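You operate a simulated robot arm through the tools that you are given. There is no shell and no other tool. Be economical: measure what you need, move in short steps, check, and stop when the job is done.

You are at the controls of a simulated two-armed robot. One attempt, no reset.

TASK
Take the little lamp apart and wipe the glue smear off its foot.
Fine: the small shade goes on the wall shelf; hold the foot down while you draw the stem and stand that on the cabinet top; the rag goes back where it lay.

The check looks at the end state, three seconds after you hand in, the way a careful person would. Anything else that was tipped, shoved, dropped, spilled or broken makes it a failure.

THE ROBOT
Two 7-joint arms with two-finger parallel grippers on one trunk, on a base that drives. Base frame: it is fixed to the floor where the robot stands at the start and does not move with it; the origin is under the middle of the robot, x ahead of it, y to its left, z up. Readings come in m, degrees, newtons and seconds.
The left shoulder is at the start at [0.07, 0.163, 1.37], the right one opposite. With the tool pointing down near the work surface each hand reaches from about 0.1 to 0.82 m from the robot's upright axis, wherever it stands, measured 20 degrees to its own side. Places, roughly: wall shelf [0.7, 0.2, 1.4]; top of the low cabinet [0.5, 0, 0.8]. Payload 3.43 kg a hand.
Tool frame (each hand has its own): the origin (TCP) lies between the finger pads and is the grasp point; the fingertips stand 0.034 m ahead of it; z points along the fingers, y is the line along which they close. Largest opening 0.128 m; finger width 0.024, thickness 0.012; the body of the gripper, 0.048 by 0.13 m, starts 0.096 m behind the TCP.
Orientation is that of the tool frame in the base frame, as a unit quaternion [w, x, y, z]. With the fingers straight down and closing along the base's y, the tool's x points along the base's -x, its y along +y and its z along -z.

THE INTERFACE
- The arms move only by the tool nudge_tool. It takes "left_rows", "right_rows" or both (then of equal length, played together; a hand with none holds still); each is a list of rows, each an object of numbers (a shift or turn left out is 0, a gripper value left out holds the last): "ax", "ay", "az": the turn, a rotation vector about the tool's x, y, z in degrees; "x", "y", "z": the shift along the tool's x, y, z in m; "jaw": the opening, from 0 (shut) to 1 (fully open). In form: [{"ax": .., "ay": .., "az": .., "x": .., "y": .., "z": .., "jaw": ..}, ...]. A call has 1 to 12 rows; each row shifts and turns the commanded pose from where the row before left it, along the tool's axes as they then stand. Each row takes 0.2 s and may step no farther than 0.05 m and 8.6 degrees from the row before; otherwise, or with a gripper value out of range, the whole call is refused. A pose out of reach is approached as far as the arm can. The call stops where the force on the tool passes 50 N (or 10 N more than at its start, if that is more) or the arm is blocked; 0.2 s more then pass. Each finger travels about 0.153 m/s and halts on what it meets, pressing with about 21 N; the grip force reading is that of the motor and also rises with nothing between the fingers. The clock runs only during rows and for 0.2 s after the last one: add rows that do not move to give the fingers time. It gives the time, the measured TCP pose, the force on the tool (base axes), the opening and the grip force at its end, in the units of the frame above (readings bear some noise).
- Cameras (640 x 400 px; columns grow to the right, rows downward): "scene" is now at [0.1484, -0.0204, 1.6104]; the picture's right is [-0.15, -0.99, 0.00], its down [-0.49, 0.07, -0.87] and it looks along [0.86, -0.13, -0.49] (base axes); focal length 214 px, centre (320, 200). "left" rides on the left gripper at [0.076, 0.011, -0.16] in its tool frame; the picture's right is [-0.15, 0.99, 0.00], its down [-0.88, -0.13, -0.46] and it looks along [-0.45, -0.07, 0.89] (tool axes); focal length 234 px, centre (320, 200). "right" rides on the right gripper at [0.076, -0.011, -0.16] in its tool frame; the picture's right is [0.15, 0.99, 0.00], its down [-0.88, 0.13, -0.46] and it looks along [-0.45, 0.07, 0.89] (tool axes); focal length 234 px, centre (320, 200). There is no depth. A picture from a camera that has moved, and an enlarged one, comes with that camera's place and axes in the base frame and with its lens. The place of the scene camera against the robot may be out by one fixed shift of up to 0.018 m in any direction.
- get_image(camera): a new picture of that camera. No time passes.
- slide_trunk(by): slides the trunk up (or, below 0, down) by that many m; the arms and the scene camera ride with it, the base frame stays. It gives what a move gives, with no picture.
- steer(legs): drives the robot by 1 to 6 legs, each [ahead, left, turn to the left] in m, m and degrees, along the robot's own axes; the way and the turn of a leg run together, so that a leg with both is an arc; at most 1.5 m and 180 degrees a leg. The arms and the cameras ride along, it lands a little off, and it stops where it bumps. It gives what a move gives.
- turn_head(pan, tilt): turns the head with the scene camera to pan (to the left, within 86 degrees either way) and tilt (down, from -29 to 69), counted from straight ahead of the robot. It gives what a move gives.
- close_up(camera, box): a new picture of the part [left, top, right, bottom] of that camera's present view, enlarged. No time passes.
- close_job(): hands the job in; it is judged then, once.

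Go step by step. Nothing tells you exact positions but the pictures and the camera data: compare them with the known pose of the tool, close in by small moves and look again before you grip or let go. The budget is 120 turns and 100 pictures, counting those below and the enlarged ones. Unless the task says otherwise, let go and move clear before handing in, and close with one line.

The tools are called after ">>>" as name(argument=value, ...) on one line, values as JSON. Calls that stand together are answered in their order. nudge_tool: Moves the arms, as the interface text tells. Its arguments: {"type":"object","properties":{"left_rows":{"type":"array"},"right_rows":{"type":"array"}},"required":[]} The other tools are called the same way: slide_trunk (by) slides the trunk up or down; steer (legs) drives the base; turn_head (pan, tilt) turns the head that bears the scene camera; get_image (camera) takes a picture; close_up (camera, box) takes an enlarged picture of a part of a camera's view; close_job () hands the job in.

At the start:

```text
time: 0.0
left_tool_pos: [0.5691, 0.1917, 1.6066]
left_tool_rot: [0.0, -0.001, 1.0, -0.001]
left_force: [-0.8, 0.5, 0.1]
left_finger_gap: 0.1282
left_gripper_force: 0.0
right_tool_pos: [0.411, -0.1605, 1.6126]
right_tool_rot: [0.0, 0.0, 1.0, 0.0]
right_force: [-0.3, 0.6, 0.1]
right_finger_gap: 0.1281
right_gripper_force: 0.1
trunk travel left (down, up): [-0.85, 0.09]
robot x, y, heading: [-0.0047, -0.0024, -0.0]
head pan, tilt: [-8.5, 29.6]
```

scene: 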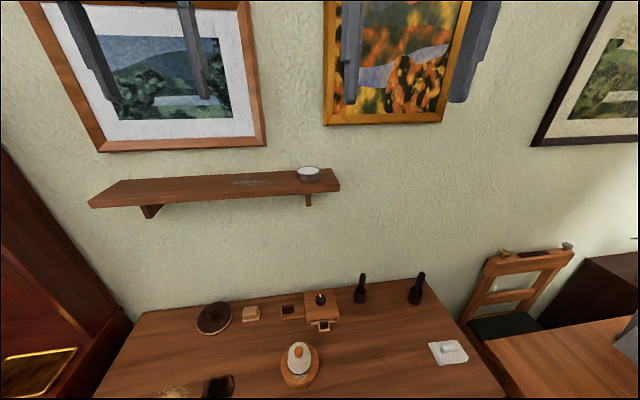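
right: 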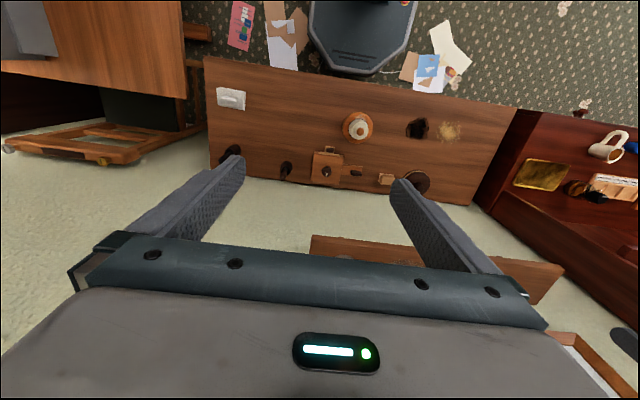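
left: 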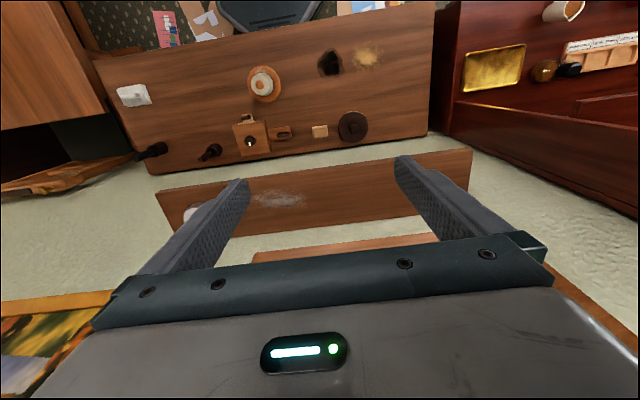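

I see a cabinet top with several small items, a wall shelf above with a small bowl on it, and a possible rag on the right. I'll tilt the head down and take a closer look first.

>>> turn_head(pan=-5, tilt=50)

>>> get_image(camera="scene")

>>> close_up(camera="right", box=[200, 50, 520, 210])

```text
time: 0.8
left_tool_pos: [0.5701, 0.1923, 1.6065]
left_tool_rot: [-0.001, -0.001, 1.0, 0.0]
left_force: [-0.4, 0.2, -0.5]
left_finger_gap: 0.128
left_gripper_force: 0.0
right_tool_pos: [0.4118, -0.1608, 1.6122]
right_tool_rot: [0.0, 0.0, 1.0, 0.0]
right_force: [-0.9, 0.1, -0.2]
right_finger_gap: 0.1278
right_gripper_force: 0.1
trunk travel left (down, up): [-0.85, 0.09]
robot x, y, heading: [-0.002, -0.0011, -0.2]
head pan, tilt: [-5.0, 50.0]
```

```text
96 pictures are left
camera scene: at [0.1356, -0.0137, 1.5803], right [-0.09, -1.0, 0.0], down [-0.76, 0.07, -0.64], along [0.64, -0.06, -0.77], focal length 214 px, centre (320, 200)
```

scene: 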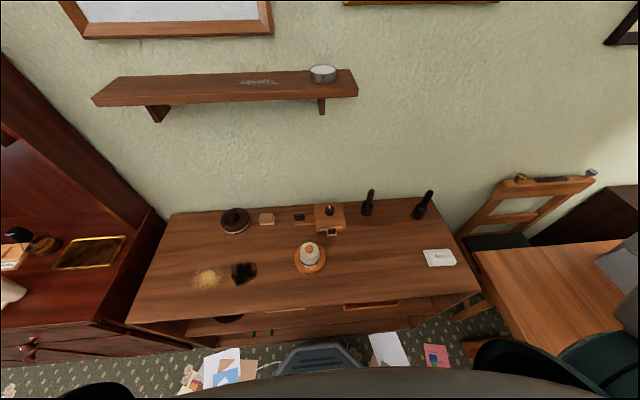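

```text
2.00 times, centred on (360, 130) of right
camera zoom: at [0.3354, -0.1711, 1.7723], right [-0.15, 0.99, 0.0], down [0.88, 0.13, 0.46], along [0.45, 0.07, -0.89], focal length 468 px, centre (240, 340)
```

zoom: 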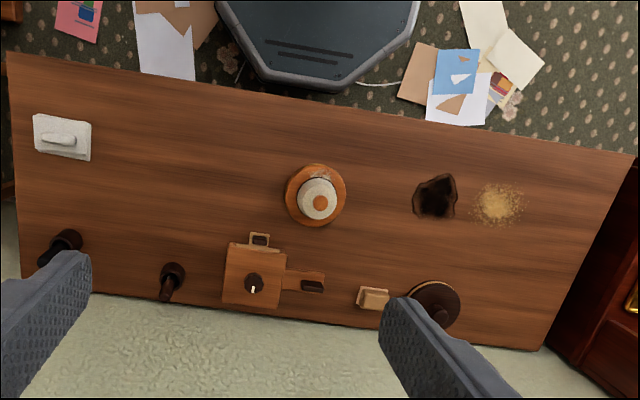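

The lamp seems to be the orange foot with a white shade near the middle. I need close-ups to identify the rag, stem and smear.

>>> close_up(camera="scene", box=[270, 220, 370, 282])

>>> close_up(camera="scene", box=[180, 190, 340, 290])

>>> close_up(camera="scene", box=[310, 180, 470, 280])

>>> close_up(camera="scene", box=[90, 40, 370, 215])

```text
6.40 times, centred on (320, 251) of scene
camera zoom: at [0.1356, -0.0137, 1.5803], right [-0.09, -1.0, 0.0], down [-0.76, 0.07, -0.64], along [0.64, -0.06, -0.77], focal length 1373 px, centre (320, -126)
```

zoom: 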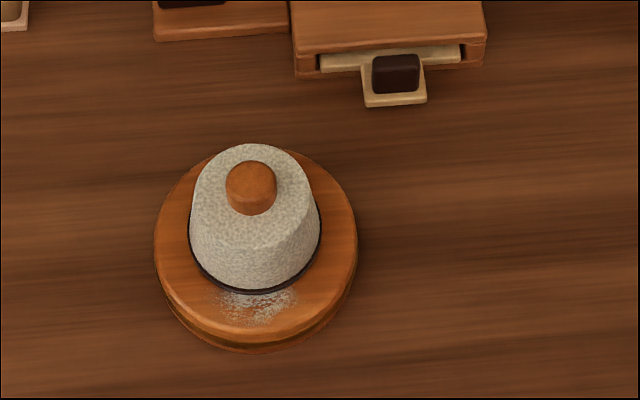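

```text
4.00 times, centred on (260, 240) of scene
camera zoom: at [0.1356, -0.0137, 1.5803], right [-0.09, -1.0, 0.0], down [-0.76, 0.07, -0.64], along [0.64, -0.06, -0.77], focal length 858 px, centre (560, 40)
```

zoom: 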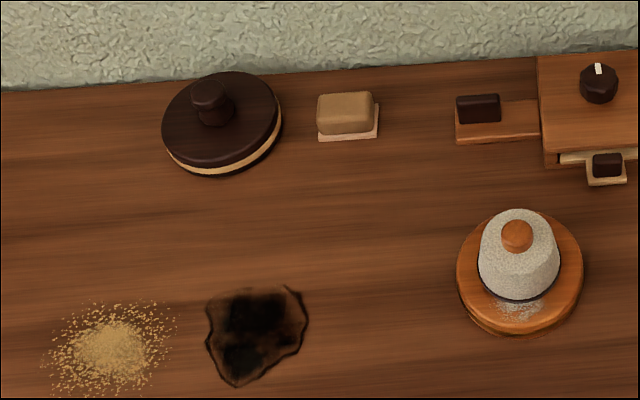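

```text
4.00 times, centred on (390, 230) of scene
camera zoom: at [0.1356, -0.0137, 1.5803], right [-0.09, -1.0, 0.0], down [-0.76, 0.07, -0.64], along [0.64, -0.06, -0.77], focal length 858 px, centre (40, 80)
```

zoom: 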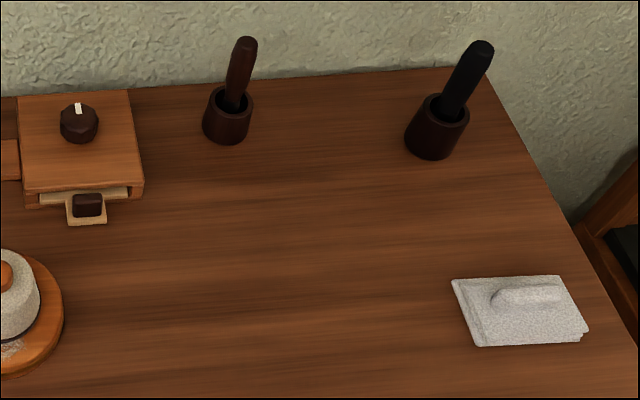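

```text
2.29 times, centred on (230, 128) of scene
camera zoom: at [0.1356, -0.0137, 1.5803], right [-0.09, -1.0, 0.0], down [-0.76, 0.07, -0.64], along [0.64, -0.06, -0.77], focal length 490 px, centre (526, 366)
```

zoom: 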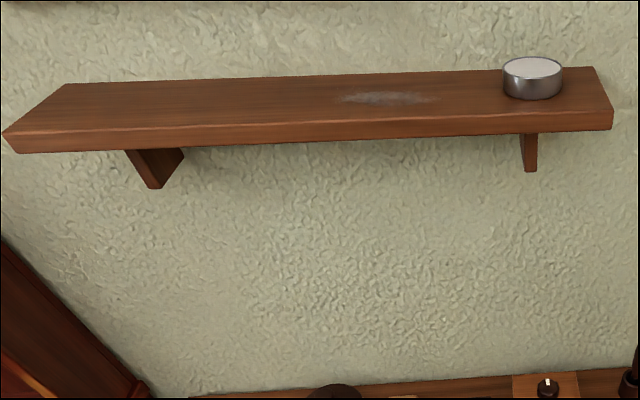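

The lamp stands at about (0.48, -0.01), with its foot about 0.12 m wide, the shade in white, and the smear on the near side of the foot. The white folded cloth at about (0.45, -0.51) is the rag. The dark patch and the dust look like surface marks. I'll bring both hands down to mid height for a close look, the left toward the lamp and the right toward the rag.

>>> nudge_tool(left_rows=[{"x": 0.04, "y": -0.015, "z": 0.02}, {"x": 0.04, "y": -0.015, "z": 0.02}, {"x": 0.04, "y": -0.015, "z": 0.03}, {"y": -0.01, "z": 0.048}, {"y": -0.01, "z": 0.048}, {"y": -0.01, "z": 0.048}, {"y": -0.01, "z": 0.048}, {"y": -0.01, "z": 0.048}, {"y": -0.01, "z": 0.048}, {"y": -0.01, "z": 0.048}, {"y": -0.01, "z": 0.048}, {"y": -0.01, "z": 0.048}], right_rows=[{"y": -0.03, "z": 0.02}, {"y": -0.03, "z": 0.04}, {"y": -0.03, "z": 0.04}, {"y": -0.03, "z": 0.045}, {"y": -0.03, "z": 0.045}, {"y": -0.025, "z": 0.045}, {"y": -0.025, "z": 0.045}, {"y": -0.025, "z": 0.045}, {"y": -0.025, "z": 0.045}, {"y": -0.025, "z": 0.045}, {"y": -0.025, "z": 0.045}, {"y": -0.025, "z": 0.045}])

>>> get_image(camera="left")

>>> get_image(camera="right")

```text
refused: row 3 steps farther than a row can; nothing moved
```

```text
90 pictures are left
camera left: at [0.4956, 0.2027, 1.7663], right [0.15, 0.99, 0.0], down [0.88, -0.13, 0.46], along [0.45, -0.07, -0.89], focal length 234 px, centre (320, 200)
```

left: 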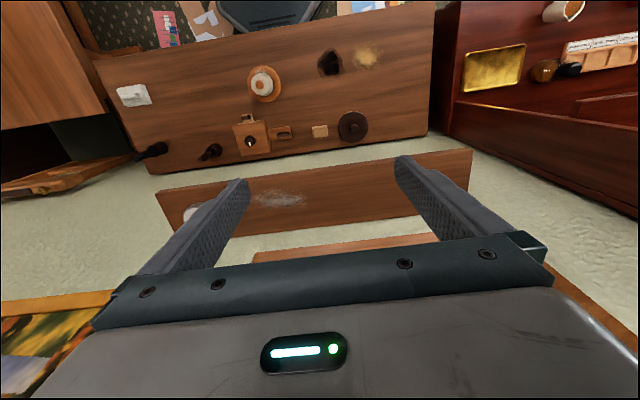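

```text
89 pictures are left
camera right: at [0.3354, -0.1711, 1.7723], right [-0.15, 0.99, 0.0], down [0.88, 0.13, 0.46], along [0.45, 0.07, -0.89], focal length 234 px, centre (320, 200)
```

right: 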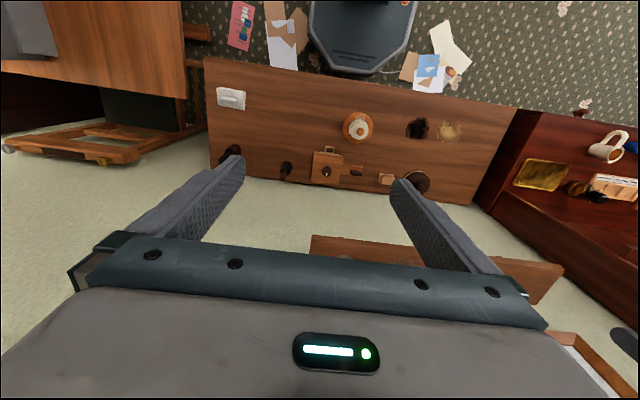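

One row stepped too far and nothing moved. I'll send the same move with shorter steps.

>>> nudge_tool(left_rows=[{"x": 0.04, "y": -0.015, "z": 0.01}, {"x": 0.04, "y": -0.015, "z": 0.01}, {"x": 0.04, "y": -0.015, "z": 0.02}, {"y": -0.01, "z": 0.048}, {"y": -0.01, "z": 0.048}, {"y": -0.01, "z": 0.048}, {"y": -0.01, "z": 0.048}, {"y": -0.01, "z": 0.048}, {"y": -0.01, "z": 0.048}, {"y": -0.01, "z": 0.048}, {"y": -0.01, "z": 0.048}, {"y": -0.01, "z": 0.048}], right_rows=[{"y": -0.03, "z": 0.02}, {"y": -0.03, "z": 0.035}, {"y": -0.03, "z": 0.035}, {"y": -0.025, "z": 0.042}, {"y": -0.025, "z": 0.042}, {"y": -0.025, "z": 0.042}, {"y": -0.025, "z": 0.042}, {"y": -0.025, "z": 0.042}, {"y": -0.025, "z": 0.042}, {"y": -0.025, "z": 0.042}, {"y": -0.025, "z": 0.042}, {"y": -0.025, "z": 0.042}])

>>> get_image(camera="left")

>>> get_image(camera="right")

```text
time: 3.4
left_tool_pos: [0.4505, 0.0562, 1.1379]
left_tool_rot: [0.001, -0.002, 1.0, -0.001]
left_force: [-0.1, 0.4, 0.1]
left_finger_gap: 0.1278
left_gripper_force: 0.0
right_tool_pos: [0.4103, -0.4791, 1.1457]
right_tool_rot: [0.0, 0.0, 1.0, 0.0]
right_force: [-0.2, 0.2, -0.1]
right_finger_gap: 0.128
right_gripper_force: 0.0
trunk travel left (down, up): [-0.85, 0.09]
robot x, y, heading: [0.0025, -0.0001, 0.2]
head pan, tilt: [-5.0, 50.0]
```

```text
88 pictures are left
camera left: at [0.3751, 0.0681, 1.2974], right [0.15, 0.99, 0.0], down [0.88, -0.13, 0.46], along [0.45, -0.07, -0.89], focal length 234 px, centre (320, 200)
```

left: 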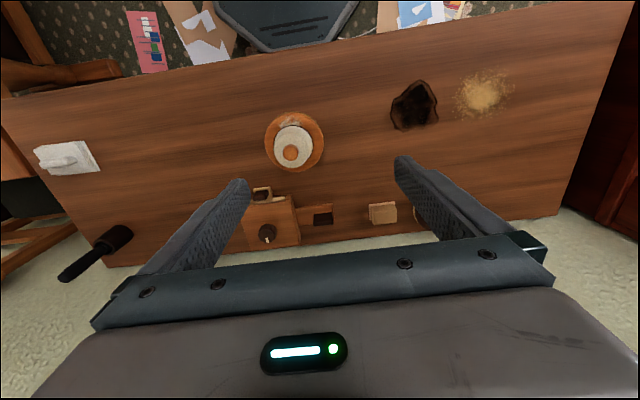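

```text
87 pictures are left
camera right: at [0.3342, -0.4893, 1.3054], right [-0.15, 0.99, 0.0], down [0.88, 0.13, 0.46], along [0.45, 0.07, -0.89], focal length 234 px, centre (320, 200)
```

right: 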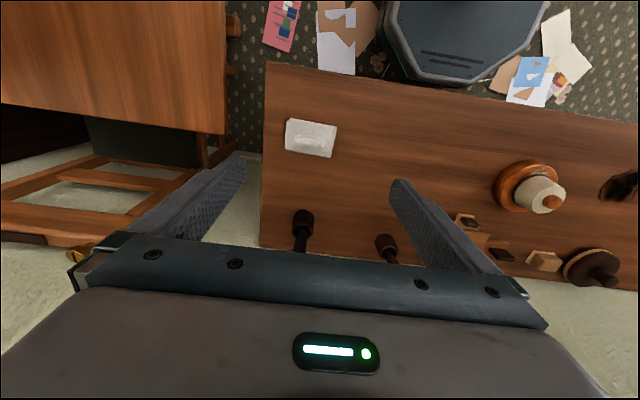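

By triangulation the knob is at about (0.479, -0.001, 0.892), and the foot is centred at about (0.480, -0.002) with radius 0.06. I'll bring the left hand above the shade.

>>> nudge_tool(left_rows=[{"x": -0.015, "y": -0.029, "z": 0.03}, {"x": -0.0145, "y": -0.029, "z": 0.03}, {"z": 0.04}, {"z": 0.04}, {"z": 0.04}, {}])

>>> get_image(camera="left")

>>> close_up(camera="right", box=[440, 120, 640, 245])

```text
time: 4.8
left_tool_pos: [0.4802, -0.0026, 0.9552]
left_tool_rot: [0.001, 0.0, 1.0, 0.0]
left_force: [-0.8, 0.7, 0.5]
left_finger_gap: 0.1279
left_gripper_force: 0.1
right_tool_pos: [0.4114, -0.4773, 1.1457]
right_tool_rot: [0.0, 0.001, 1.0, 0.0]
right_force: [1.0, -0.9, -0.3]
right_finger_gap: 0.128
right_gripper_force: 0.1
trunk travel left (down, up): [-0.85, 0.09]
robot x, y, heading: [0.0004, -0.0003, -0.3]
head pan, tilt: [-5.0, 50.0]
```

```text
86 pictures are left
camera left: at [0.4053, 0.0084, 1.1151], right [0.15, 0.99, 0.0], down [0.88, -0.13, 0.46], along [0.45, -0.07, -0.89], focal length 234 px, centre (320, 200)
```

left: 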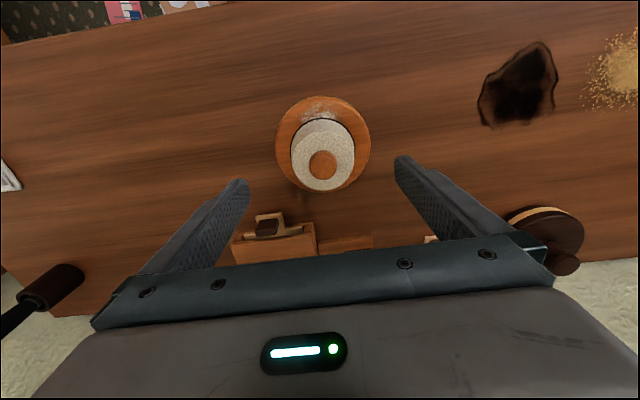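

```text
3.20 times, centred on (540, 182) of right
camera zoom: at [0.3339, -0.4881, 1.306], right [-0.15, 0.99, 0.0], down [0.88, 0.13, 0.46], along [0.45, 0.07, -0.89], focal length 749 px, centre (-384, 256)
```

zoom: 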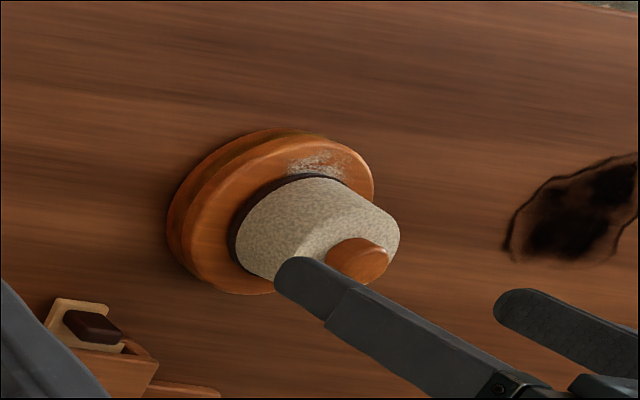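

The left hand is centred over the shade. I'll lower it to z ≈ 0.866 with the fingers straddling the shade, then check.

>>> nudge_tool(left_rows=[{"z": 0.03}, {"z": 0.03}, {"z": 0.03}, {}])

>>> get_image(camera="left")

>>> close_up(camera="right", box=[440, 120, 640, 245])

```text
time: 5.8
left_tool_pos: [0.4828, -0.0054, 0.8642]
left_tool_rot: [0.0, -0.001, 1.0, 0.001]
left_force: [-1.2, 0.2, -0.8]
left_finger_gap: 0.1279
left_gripper_force: 0.0
right_tool_pos: [0.4098, -0.4772, 1.1457]
right_tool_rot: [0.0, 0.0, 1.0, 0.0]
right_force: [0.3, 0.1, -0.1]
right_finger_gap: 0.1278
right_gripper_force: 0.0
trunk travel left (down, up): [-0.85, 0.09]
robot x, y, heading: [-0.0007, -0.0044, 0.2]
head pan, tilt: [-5.0, 50.0]
```

```text
84 pictures are left
camera left: at [0.408, 0.0071, 1.0235], right [0.15, 0.99, 0.0], down [0.88, -0.13, 0.46], along [0.45, -0.07, -0.89], focal length 234 px, centre (320, 200)
```

left: 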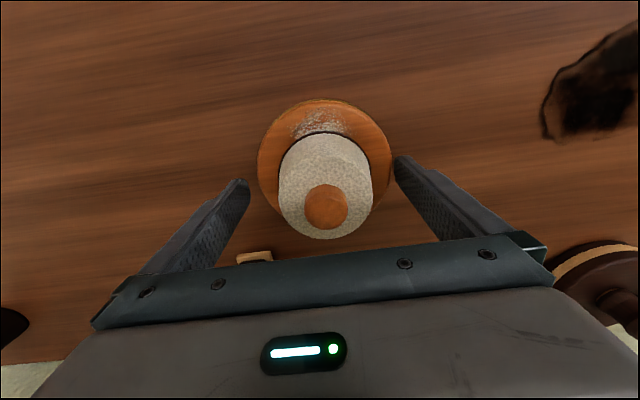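

```text
3.20 times, centred on (540, 182) of right
camera zoom: at [0.3343, -0.4886, 1.3057], right [-0.15, 0.99, 0.0], down [0.88, 0.13, 0.46], along [0.45, 0.07, -0.89], focal length 749 px, centre (-384, 256)
```

zoom: 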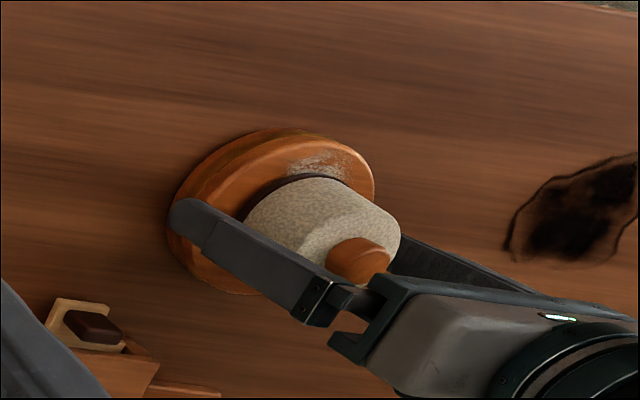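

The fingers straddle the shade clear of the foot, about 3 mm off centre. I'll shift and close on the shade.

>>> nudge_tool(left_rows=[{"y": 0.003}, {"jaw": 0.7}, {"jaw": 0.6}, {"jaw": 0.55}, {"jaw": 0.5}, {"jaw": 0.45}, {"jaw": 0.4}, {"jaw": 0.3}, {}])

>>> get_image(camera="left")

```text
time: 7.8
left_tool_pos: [0.4828, -0.0004, 0.8648]
left_tool_rot: [0.0, 0.0, 1.0, 0.0]
left_force: [1.0, 0.0, -0.6]
left_finger_gap: 0.1175
left_gripper_force: 20.9
right_tool_pos: [0.4096, -0.4768, 1.1452]
right_tool_rot: [0.0, 0.0, 1.0, 0.0]
right_force: [-1.0, 0.1, -0.7]
right_finger_gap: 0.128
right_gripper_force: 0.1
trunk travel left (down, up): [-0.85, 0.09]
robot x, y, heading: [0.0007, 0.0028, -0.0]
head pan, tilt: [-5.0, 50.0]
```

```text
82 pictures are left
camera left: at [0.408, 0.0113, 1.0235], right [0.15, 0.99, 0.0], down [0.88, -0.13, 0.46], along [0.45, -0.07, -0.89], focal length 234 px, centre (320, 200)
```

left: 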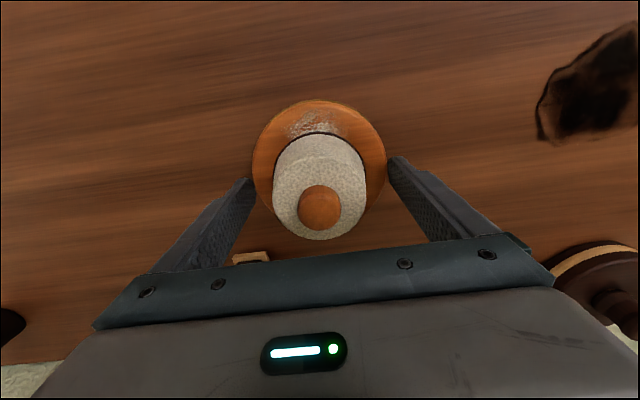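

The gap of 0.1175 shows the fingers closed on the foot itself, so the foot top is higher than I thought, at about 0.837. I can use the same grip later to hold it. I'll open, rise 14 mm and close on the shade.

>>> nudge_tool(left_rows=[{"jaw": 1.0}, {}, {"z": -0.014}, {}, {"jaw": 0.7}, {"jaw": 0.6}, {"jaw": 0.55}, {"jaw": 0.5}, {"jaw": 0.45}, {"jaw": 0.4}, {"jaw": 0.3}, {}])

>>> get_image(camera="left")

>>> close_up(camera="right", box=[440, 120, 640, 245])

```text
time: 10.4
left_tool_pos: [0.4821, 0.0005, 0.8794]
left_tool_rot: [0.0, -0.001, 1.0, 0.0]
left_force: [0.1, 0.6, 0.5]
left_finger_gap: 0.0724
left_gripper_force: 21.3
right_tool_pos: [0.4096, -0.4772, 1.1454]
right_tool_rot: [0.001, 0.0, 1.0, 0.0]
right_force: [0.1, 0.1, -0.4]
right_finger_gap: 0.1281
right_gripper_force: 0.1
trunk travel left (down, up): [-0.85, 0.09]
robot x, y, heading: [-0.0028, -0.0031, 0.1]
head pan, tilt: [-5.0, 50.0]
```

```text
81 pictures are left
camera left: at [0.4074, 0.0112, 1.038], right [0.15, 0.99, 0.0], down [0.88, -0.13, 0.46], along [0.45, -0.07, -0.89], focal length 234 px, centre (320, 200)
```

left: 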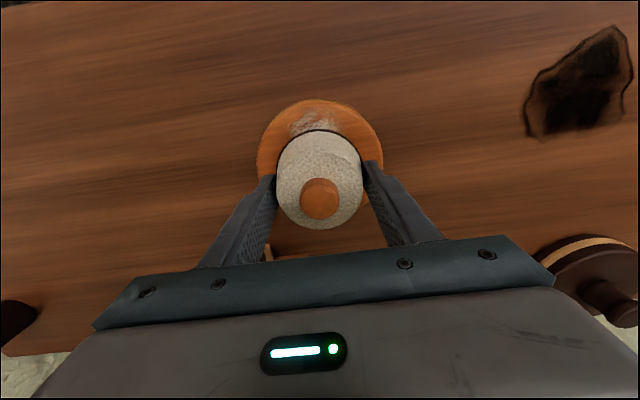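

```text
3.20 times, centred on (540, 182) of right
camera zoom: at [0.3343, -0.4886, 1.3057], right [-0.15, 0.99, 0.0], down [0.88, 0.13, 0.46], along [0.45, 0.07, -0.89], focal length 749 px, centre (-384, 256)
```

zoom: 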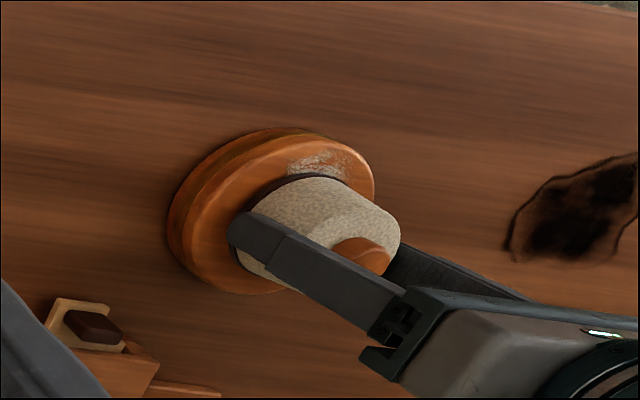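

The left hand now grips the shade with a gap of 0.072. I'll lift it gently by 1.5 cm and look at what comes up.

>>> nudge_tool(left_rows=[{"z": -0.005}, {"z": -0.005}, {"z": -0.005}, {}])

>>> close_up(camera="left", box=[220, 70, 420, 195])

>>> close_up(camera="right", box=[440, 120, 640, 245])

```text
time: 11.4
left_tool_pos: [0.4792, 0.0003, 0.8929]
left_tool_rot: [0.0, -0.001, 1.0, 0.0]
left_force: [0.1, 0.2, -0.8]
left_finger_gap: 0.0724
left_gripper_force: 21.0
right_tool_pos: [0.4108, -0.4777, 1.1452]
right_tool_rot: [0.0, 0.0, 1.0, 0.0]
right_force: [-0.6, 0.0, -0.2]
right_finger_gap: 0.128
right_gripper_force: 0.0
trunk travel left (down, up): [-0.85, 0.09]
robot x, y, heading: [0.0042, -0.0065, -0.1]
head pan, tilt: [-5.0, 50.0]
```

```text
3.20 times, centred on (320, 132) of left
camera zoom: at [0.4057, 0.0116, 1.0529], right [0.14, 0.99, 0.0], down [0.88, -0.13, 0.46], along [0.45, -0.07, -0.89], focal length 749 px, centre (320, 416)
```

zoom: 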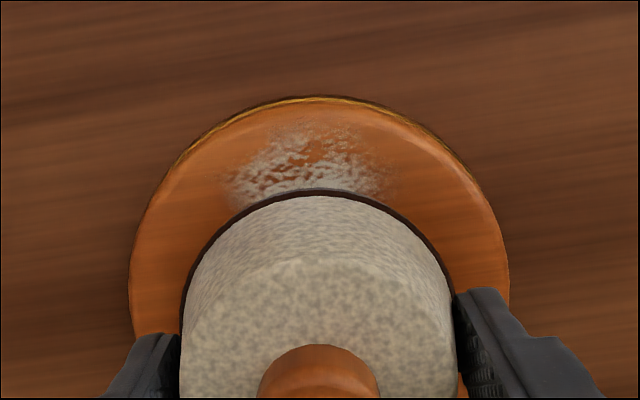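

```text
3.20 times, centred on (540, 182) of right
camera zoom: at [0.3344, -0.4886, 1.3056], right [-0.15, 0.99, 0.0], down [0.88, 0.13, 0.46], along [0.45, 0.07, -0.89], focal length 749 px, centre (-384, 256)
```

zoom: 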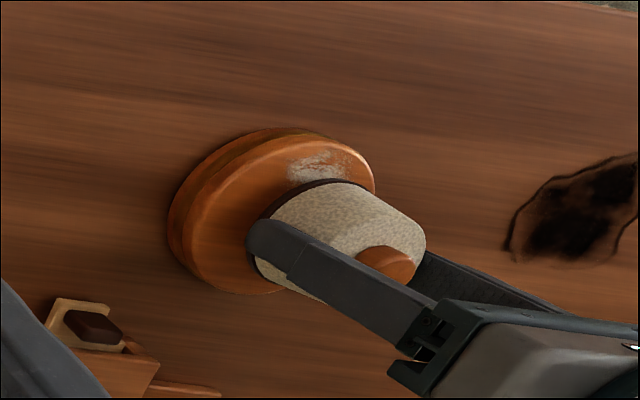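

The shade and knob rise together and the foot stays put. I'll lift another 6 cm and check whether the stem stays in the foot.

>>> nudge_tool(left_rows=[{"z": -0.02}, {"z": -0.02}, {"z": -0.02}, {}])

>>> get_image(camera="right")

>>> close_up(camera="right", box=[440, 120, 640, 245])

```text
time: 12.4
left_tool_pos: [0.4799, 0.0008, 0.9552]
left_tool_rot: [0.0, -0.001, 1.0, 0.0]
left_force: [0.0, -0.1, 0.1]
left_finger_gap: 0.0723
left_gripper_force: 21.0
right_tool_pos: [0.41, -0.4771, 1.1456]
right_tool_rot: [-0.001, 0.0, 1.0, 0.0]
right_force: [0.5, -0.7, -0.7]
right_finger_gap: 0.1282
right_gripper_force: 0.0
trunk travel left (down, up): [-0.85, 0.09]
robot x, y, heading: [0.0009, -0.0005, 0.0]
head pan, tilt: [-5.0, 50.0]
```

```text
77 pictures are left
camera right: at [0.3344, -0.4886, 1.3056], right [-0.15, 0.99, 0.0], down [0.88, 0.13, 0.46], along [0.45, 0.07, -0.89], focal length 234 px, centre (320, 200)
```

right: 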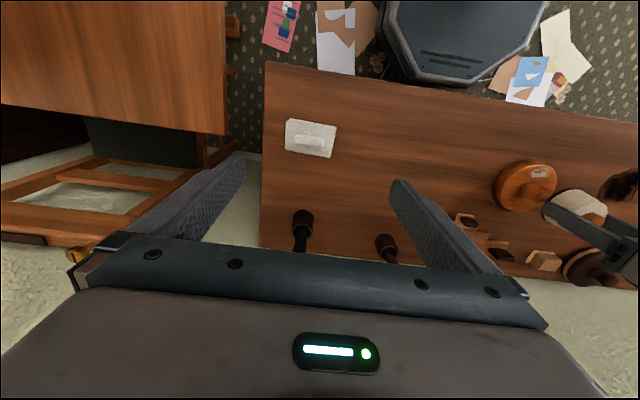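

```text
3.20 times, centred on (540, 182) of right
camera zoom: at [0.3344, -0.4886, 1.3056], right [-0.15, 0.99, 0.0], down [0.88, 0.13, 0.46], along [0.45, 0.07, -0.89], focal length 749 px, centre (-384, 256)
```

zoom: 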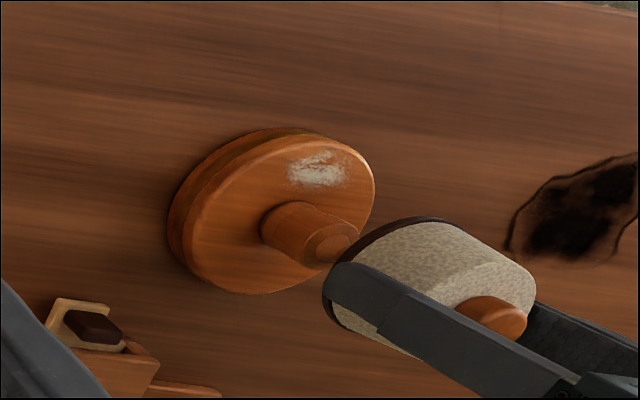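

The shade comes off cleanly and a short stem stub stays in the foot. I'll carry the shade up and left to in front of the wall shelf, at z ≈ 1.5.

>>> nudge_tool(left_rows=[{"z": -0.046, "y": 0.018}, {"z": -0.046, "y": 0.018}, {"z": -0.046, "y": 0.018}, {"z": -0.046, "y": 0.018}, {"z": -0.046, "y": 0.018}, {"z": -0.046, "y": 0.018}, {"z": -0.046, "y": 0.018}, {"z": -0.046, "y": 0.018}, {"z": -0.046, "y": 0.018}, {"z": -0.046, "y": 0.018}, {"z": -0.046, "y": 0.018}, {"z": -0.046, "y": 0.018}])

>>> get_image(camera="left")

>>> turn_head(pan=15, tilt=25)

>>> get_image(camera="scene")

```text
time: 15.0
left_tool_pos: [0.4743, 0.2179, 1.5068]
left_tool_rot: [0.001, 0.0, 1.0, -0.001]
left_force: [-1.0, 0.5, -0.2]
left_finger_gap: 0.0722
left_gripper_force: 20.7
right_tool_pos: [0.4078, -0.4772, 1.1466]
right_tool_rot: [0.001, 0.0, 1.0, -0.001]
right_force: [-0.6, -0.7, 0.9]
right_finger_gap: 0.1281
right_gripper_force: 0.1
trunk travel left (down, up): [-0.85, 0.09]
robot x, y, heading: [0.001, -0.0002, 0.1]
head pan, tilt: [-5.0, 50.0]
```

```text
75 pictures are left
camera left: at [0.3996, 0.2302, 1.6659], right [0.15, 0.99, 0.0], down [0.88, -0.13, 0.46], along [0.45, -0.07, -0.89], focal length 234 px, centre (320, 200)
```

left: 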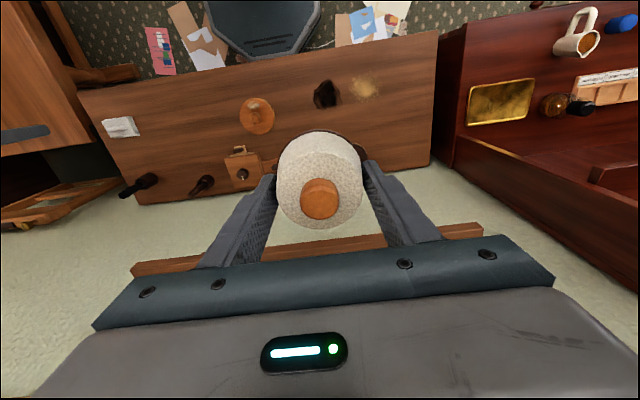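

```text
time: 15.9
left_tool_pos: [0.4782, 0.2188, 1.5057]
left_tool_rot: [0.0, -0.001, 1.0, -0.001]
left_force: [0.3, 0.1, -0.7]
left_finger_gap: 0.0724
left_gripper_force: 21.9
right_tool_pos: [0.4108, -0.4769, 1.1452]
right_tool_rot: [0.0, -0.001, 1.0, 0.001]
right_force: [0.0, 1.2, -0.2]
right_finger_gap: 0.1281
right_gripper_force: 0.1
trunk travel left (down, up): [-0.85, 0.09]
robot x, y, heading: [-0.0003, 0.0034, -0.2]
head pan, tilt: [15.0, 25.0]
```

```text
74 pictures are left
camera scene: at [0.1486, 0.0167, 1.6176], right [0.26, -0.97, 0.0], down [-0.41, -0.11, -0.91], along [0.87, 0.23, -0.42], focal length 214 px, centre (320, 200)
```

scene: 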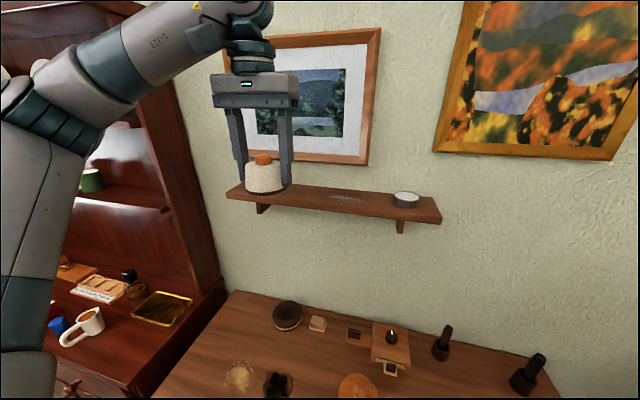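

I need the shelf's height precisely, so I'll take close-ups of its ends from here and from the scene camera.

>>> close_up(camera="left", box=[110, 200, 270, 300])

>>> close_up(camera="scene", box=[200, 140, 460, 250])

```text
4.00 times, centred on (190, 250) of left
camera zoom: at [0.4036, 0.2295, 1.6642], right [0.15, 0.99, 0.0], down [0.88, -0.13, 0.46], along [0.45, -0.07, -0.89], focal length 937 px, centre (840, 0)
```

zoom: 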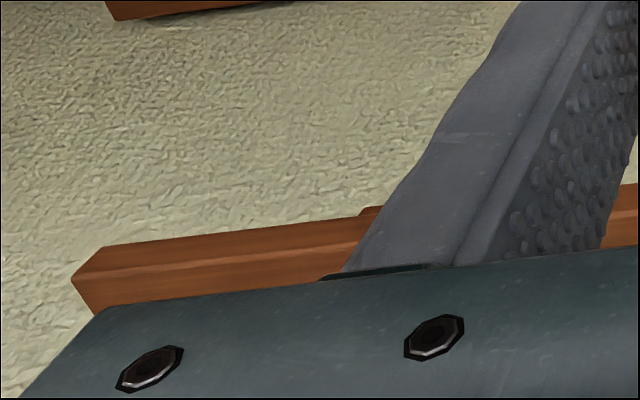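

```text
2.46 times, centred on (330, 195) of scene
camera zoom: at [0.1486, 0.0167, 1.6176], right [0.26, -0.97, 0.0], down [-0.41, -0.11, -0.91], along [0.87, 0.23, -0.42], focal length 528 px, centre (295, 212)
```

zoom: 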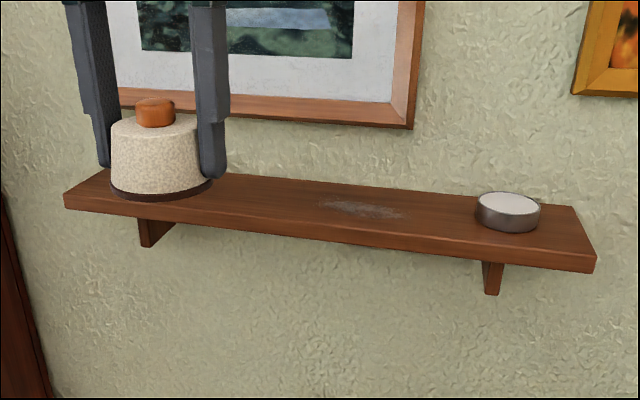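

From three views the shelf's front top edge is at x ≈ 0.645, z ≈ 1.36, and the shelf runs back to about 0.768. I'll move to x ≈ 0.70, y ≈ 0.25 at z ≈ 1.45 and look.

>>> nudge_tool(left_rows=[{"x": -0.04, "y": 0.008, "z": 0.01}, {"x": -0.04, "y": 0.008, "z": 0.01}, {"x": -0.04, "y": 0.008, "z": 0.01}, {"x": -0.04, "y": 0.008, "z": 0.01}, {"x": -0.04, "z": 0.01}, {"x": -0.023}, {}])

>>> get_image(camera="left")

>>> close_up(camera="scene", box=[200, 120, 440, 270])

```text
time: 17.5
left_tool_pos: [0.7002, 0.2503, 1.4544]
left_tool_rot: [0.001, 0.0, 1.0, 0.001]
left_force: [-0.2, -0.1, -1.2]
left_finger_gap: 0.0722
left_gripper_force: 20.5
right_tool_pos: [0.4102, -0.4769, 1.1461]
right_tool_rot: [0.0, 0.0, 1.0, 0.0]
right_force: [-0.1, -0.2, 0.3]
right_finger_gap: 0.128
right_gripper_force: 0.2
trunk travel left (down, up): [-0.85, 0.09]
robot x, y, heading: [-0.0004, 0.0008, 0.1]
head pan, tilt: [15.0, 25.0]
```

```text
71 pictures are left
camera left: at [0.6263, 0.2634, 1.614], right [0.15, 0.99, 0.0], down [0.88, -0.13, 0.46], along [0.45, -0.07, -0.89], focal length 234 px, centre (320, 200)
```

left: 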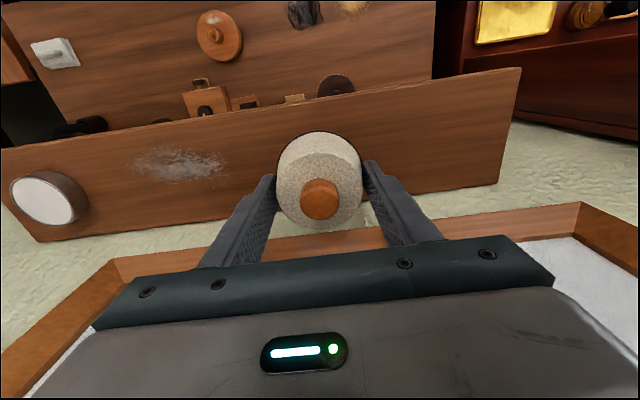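

```text
2.67 times, centred on (320, 195) of scene
camera zoom: at [0.1469, 0.0174, 1.6178], right [0.26, -0.97, 0.0], down [-0.41, -0.11, -0.91], along [0.88, 0.23, -0.42], focal length 572 px, centre (320, 213)
```

zoom: 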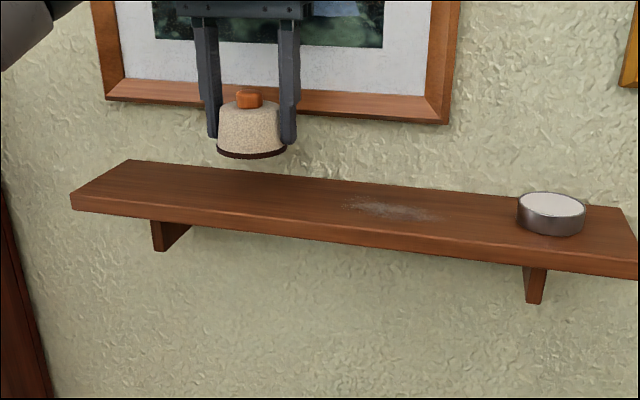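

The shade hovers over the shelf, and the shelf edges match (0.643 to 0.769). I'll lower to just above the shelf, then go in small steps.

>>> nudge_tool(left_rows=[{"z": 0.02}, {"z": 0.02}, {"z": 0.004}, {}])

>>> close_up(camera="scene", box=[240, 150, 340, 212])

```text
time: 18.5
left_tool_pos: [0.7019, 0.2491, 1.4111]
left_tool_rot: [0.0, 0.0, 1.0, -0.001]
left_force: [-0.8, 0.4, -0.6]
left_finger_gap: 0.0725
left_gripper_force: 21.0
right_tool_pos: [0.4097, -0.4771, 1.1455]
right_tool_rot: [0.0, 0.001, 1.0, 0.0]
right_force: [0.3, -0.5, 0.4]
right_finger_gap: 0.1277
right_gripper_force: 0.0
trunk travel left (down, up): [-0.85, 0.09]
robot x, y, heading: [0.0019, -0.0008, 0.0]
head pan, tilt: [15.0, 25.0]
```

```text
6.40 times, centred on (290, 181) of scene
camera zoom: at [0.148, 0.0163, 1.6177], right [0.26, -0.97, 0.0], down [-0.41, -0.11, -0.91], along [0.88, 0.23, -0.42], focal length 1373 px, centre (512, 322)
```

zoom: 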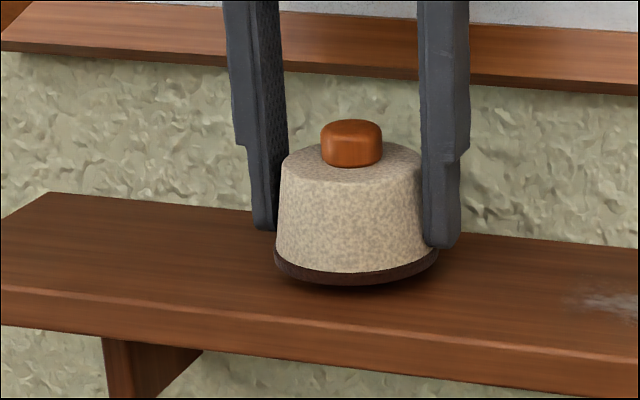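

The shade is a few millimetres above the shelf. I'll lower in 2 mm steps and watch the force.

>>> nudge_tool(left_rows=[{"z": 0.002}, {"z": 0.002}, {"z": 0.002}, {}])

>>> nudge_tool(left_rows=[{"z": 0.0015}, {}])

>>> nudge_tool(left_rows=[{"z": 0.0015}, {}])

>>> close_up(camera="scene", box=[240, 150, 340, 212])

```text
time: 19.5
left_tool_pos: [0.7023, 0.2497, 1.4072]
left_tool_rot: [-0.001, -0.001, 1.0, 0.0]
left_force: [0.0, 0.4, 0.0]
left_finger_gap: 0.0724
left_gripper_force: 20.9
right_tool_pos: [0.4105, -0.4757, 1.1453]
right_tool_rot: [0.0, 0.002, 1.0, 0.0]
right_force: [0.0, 0.2, -0.8]
right_finger_gap: 0.1281
right_gripper_force: 0.0
trunk travel left (down, up): [-0.85, 0.09]
robot x, y, heading: [-0.0014, 0.0011, 0.0]
head pan, tilt: [15.0, 25.0]
```

```text
time: 20.1
left_tool_pos: [0.7027, 0.2483, 1.4037]
left_tool_rot: [0.0, -0.001, 1.0, 0.0]
left_force: [0.3, -0.3, -0.1]
left_finger_gap: 0.0726
left_gripper_force: 21.6
right_tool_pos: [0.4113, -0.4773, 1.1467]
right_tool_rot: [0.0, 0.0, 1.0, 0.0]
right_force: [0.5, -0.5, -0.2]
right_finger_gap: 0.128
right_gripper_force: 0.1
trunk travel left (down, up): [-0.85, 0.09]
robot x, y, heading: [-0.0006, -0.0024, 0.1]
head pan, tilt: [15.0, 25.0]
```

```text
time: 20.7
left_tool_pos: [0.7029, 0.2495, 1.4018]
left_tool_rot: [-0.001, 0.0, 1.0, 0.0]
left_force: [0.1, 1.3, -0.3]
left_finger_gap: 0.0722
left_gripper_force: 20.9
right_tool_pos: [0.4102, -0.4758, 1.146]
right_tool_rot: [0.0, 0.0, 1.0, 0.0]
right_force: [-0.8, 0.4, -0.2]
right_finger_gap: 0.1282
right_gripper_force: 0.0
trunk travel left (down, up): [-0.85, 0.09]
robot x, y, heading: [0.0005, -0.001, 0.1]
head pan, tilt: [15.0, 25.0]
```

```text
6.40 times, centred on (290, 181) of scene
camera zoom: at [0.1479, 0.0167, 1.6177], right [0.26, -0.97, 0.0], down [-0.41, -0.11, -0.91], along [0.88, 0.23, -0.42], focal length 1373 px, centre (512, 322)
```

zoom: 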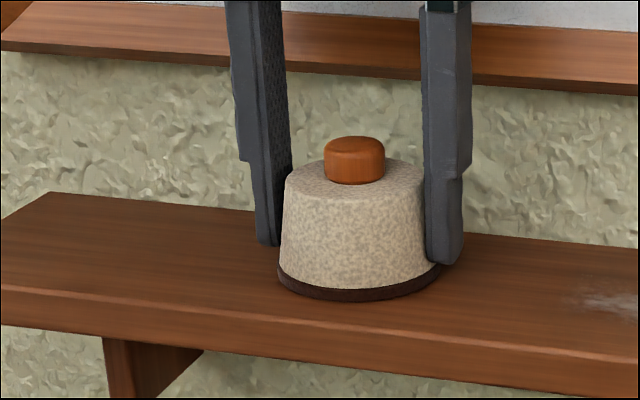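

There is no contact yet, so I'll continue in small steps.

>>> nudge_tool(left_rows=[{"z": 0.0015}, {}])

>>> nudge_tool(left_rows=[{"z": 0.0015}, {}])

>>> nudge_tool(left_rows=[{"z": 0.0015}, {}])

>>> close_up(camera="scene", box=[240, 150, 340, 212])

```text
time: 21.3
left_tool_pos: [0.7037, 0.249, 1.4017]
left_tool_rot: [0.0, -0.001, 1.0, -0.001]
left_force: [0.4, 1.1, 0.7]
left_finger_gap: 0.0725
left_gripper_force: 20.8
right_tool_pos: [0.4102, -0.4764, 1.1451]
right_tool_rot: [-0.001, 0.0, 1.0, 0.001]
right_force: [-0.6, 0.3, 0.4]
right_finger_gap: 0.128
right_gripper_force: 0.0
trunk travel left (down, up): [-0.85, 0.09]
robot x, y, heading: [-0.0031, -0.0031, -0.3]
head pan, tilt: [15.0, 25.0]
```

```text
time: 21.9
left_tool_pos: [0.7036, 0.2492, 1.4023]
left_tool_rot: [0.002, -0.001, 1.0, -0.001]
left_force: [6.5, 1.3, 16.9]
left_finger_gap: 0.072
left_gripper_force: 20.8
right_tool_pos: [0.4098, -0.4779, 1.1461]
right_tool_rot: [0.0, 0.0, 1.0, 0.0]
right_force: [-0.3, -0.3, -0.2]
right_finger_gap: 0.1283
right_gripper_force: 0.0
trunk travel left (down, up): [-0.85, 0.09]
robot x, y, heading: [0.0031, -0.003, -0.2]
head pan, tilt: [15.0, 25.0]
```

```text
time: 22.5
left_tool_pos: [0.7023, 0.2491, 1.4016]
left_tool_rot: [0.003, 0.0, 1.0, -0.001]
left_force: [14.5, 4.0, 36.4]
left_finger_gap: 0.0724
left_gripper_force: 21.1
right_tool_pos: [0.4099, -0.4781, 1.1448]
right_tool_rot: [-0.001, 0.0, 1.0, 0.0]
right_force: [0.3, 0.1, -0.3]
right_finger_gap: 0.128
right_gripper_force: 0.1
trunk travel left (down, up): [-0.85, 0.09]
robot x, y, heading: [-0.0006, -0.0009, 0.2]
head pan, tilt: [15.0, 25.0]
```

```text
6.40 times, centred on (290, 181) of scene
camera zoom: at [0.1467, 0.016, 1.6183], right [0.26, -0.97, 0.0], down [-0.41, -0.11, -0.91], along [0.88, 0.23, -0.42], focal length 1373 px, centre (512, 322)
```

zoom: 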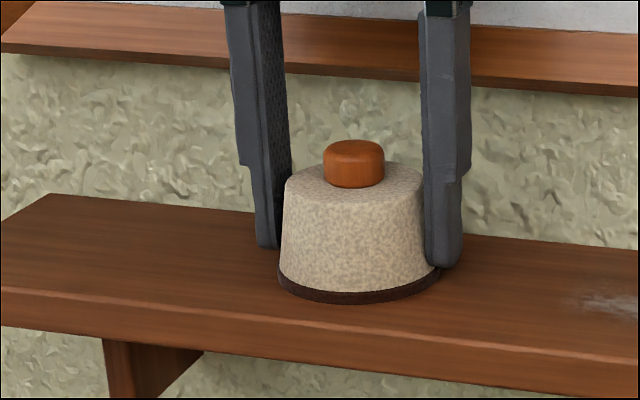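

Contact is made, with the force up to 36 N. I'll back off 2.5 mm to unload, then open the fingers gently.

>>> nudge_tool(left_rows=[{"z": -0.0025}, {}, {"jaw": 0.65}, {"jaw": 0.75}, {"jaw": 0.85}, {}, {}])

>>> close_up(camera="scene", box=[240, 150, 340, 212])

```text
time: 24.1
left_tool_pos: [0.7028, 0.2478, 1.4011]
left_tool_rot: [0.0, -0.001, 1.0, 0.001]
left_force: [0.6, 0.0, -0.4]
left_finger_gap: 0.109
left_gripper_force: 0.1
right_tool_pos: [0.4105, -0.4768, 1.1453]
right_tool_rot: [0.0, 0.0, 1.0, 0.0]
right_force: [-0.6, 0.0, -0.2]
right_finger_gap: 0.1281
right_gripper_force: 0.1
trunk travel left (down, up): [-0.85, 0.09]
robot x, y, heading: [-0.002, -0.0013, -0.1]
head pan, tilt: [15.0, 25.0]
```

```text
6.40 times, centred on (290, 181) of scene
camera zoom: at [0.1476, 0.0166, 1.6178], right [0.26, -0.97, 0.0], down [-0.41, -0.11, -0.91], along [0.88, 0.23, -0.42], focal length 1373 px, centre (512, 322)
```

zoom: 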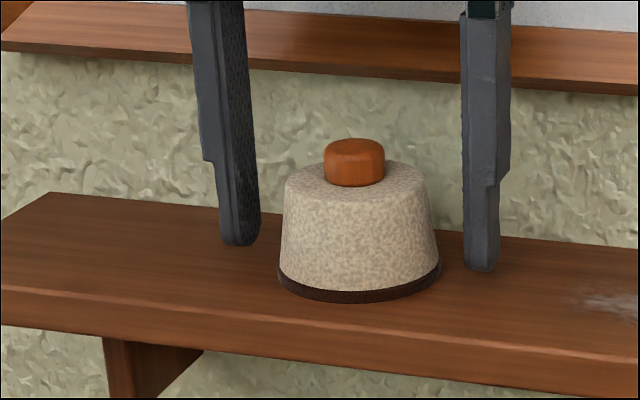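

The shade stands free and upright on the shelf. I'll lift the left hand clear, back off, and bring it down to view the stem.

>>> nudge_tool(left_rows=[{"z": -0.03}, {"z": -0.04}, {"z": -0.02, "jaw": 1.0}, {"x": 0.045}, {"x": 0.045}, {"x": 0.045}, {"x": 0.045}, {"x": 0.045}, {}])

>>> close_up(camera="scene", box=[200, 120, 440, 270])

>>> nudge_tool(left_rows=[{"z": 0.046, "y": -0.015}, {"z": 0.046, "y": -0.015}, {"z": 0.046, "y": -0.015}, {"z": 0.046, "y": -0.015}, {"z": 0.046, "y": -0.015}, {"z": 0.046, "y": -0.015}, {"z": 0.046, "y": -0.015}, {"z": 0.046, "y": -0.015}, {"z": 0.046}, {"z": 0.03}])

>>> get_image(camera="left")

```text
time: 26.1
left_tool_pos: [0.4751, 0.2443, 1.493]
left_tool_rot: [-0.001, 0.0, 1.0, 0.0]
left_force: [0.2, 0.0, 0.5]
left_finger_gap: 0.1283
left_gripper_force: 0.1
right_tool_pos: [0.4104, -0.477, 1.144]
right_tool_rot: [-0.001, 0.0, 1.0, 0.001]
right_force: [-0.5, -0.5, 0.8]
right_finger_gap: 0.1282
right_gripper_force: 0.0
trunk travel left (down, up): [-0.85, 0.09]
robot x, y, heading: [0.0003, -0.0018, -0.1]
head pan, tilt: [15.0, 25.0]
```

```text
2.67 times, centred on (320, 195) of scene
camera zoom: at [0.1489, 0.0159, 1.6176], right [0.26, -0.97, 0.0], down [-0.41, -0.11, -0.91], along [0.88, 0.23, -0.42], focal length 572 px, centre (320, 213)
```

zoom: 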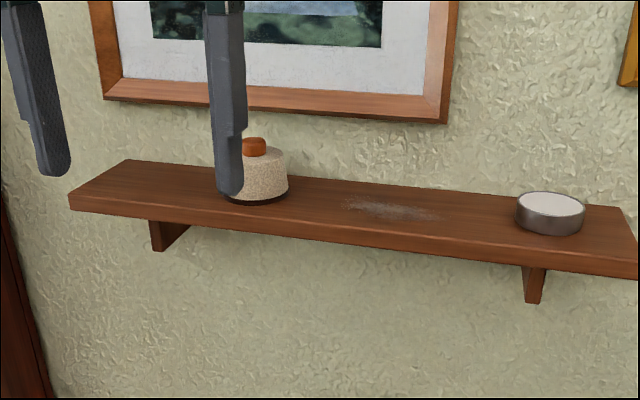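

```text
time: 28.3
left_tool_pos: [0.4766, 0.1305, 1.0474]
left_tool_rot: [0.0, -0.001, 1.0, -0.001]
left_force: [0.4, 1.1, 0.4]
left_finger_gap: 0.1281
left_gripper_force: 0.0
right_tool_pos: [0.4102, -0.4778, 1.1465]
right_tool_rot: [0.0, 0.0, 1.0, -0.001]
right_force: [-0.2, -0.2, -1.2]
right_finger_gap: 0.1282
right_gripper_force: 0.0
trunk travel left (down, up): [-0.85, 0.09]
robot x, y, heading: [-0.0022, 0.0008, 0.1]
head pan, tilt: [15.0, 25.0]
```

```text
64 pictures are left
camera left: at [0.4017, 0.1419, 1.2062], right [0.15, 0.99, 0.0], down [0.88, -0.13, 0.46], along [0.45, -0.07, -0.89], focal length 234 px, centre (320, 200)
```

left: 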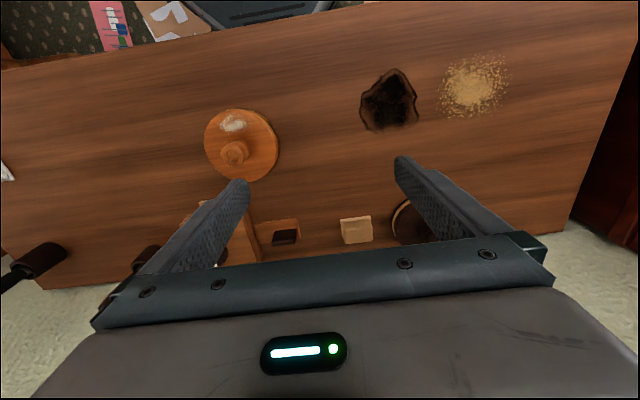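

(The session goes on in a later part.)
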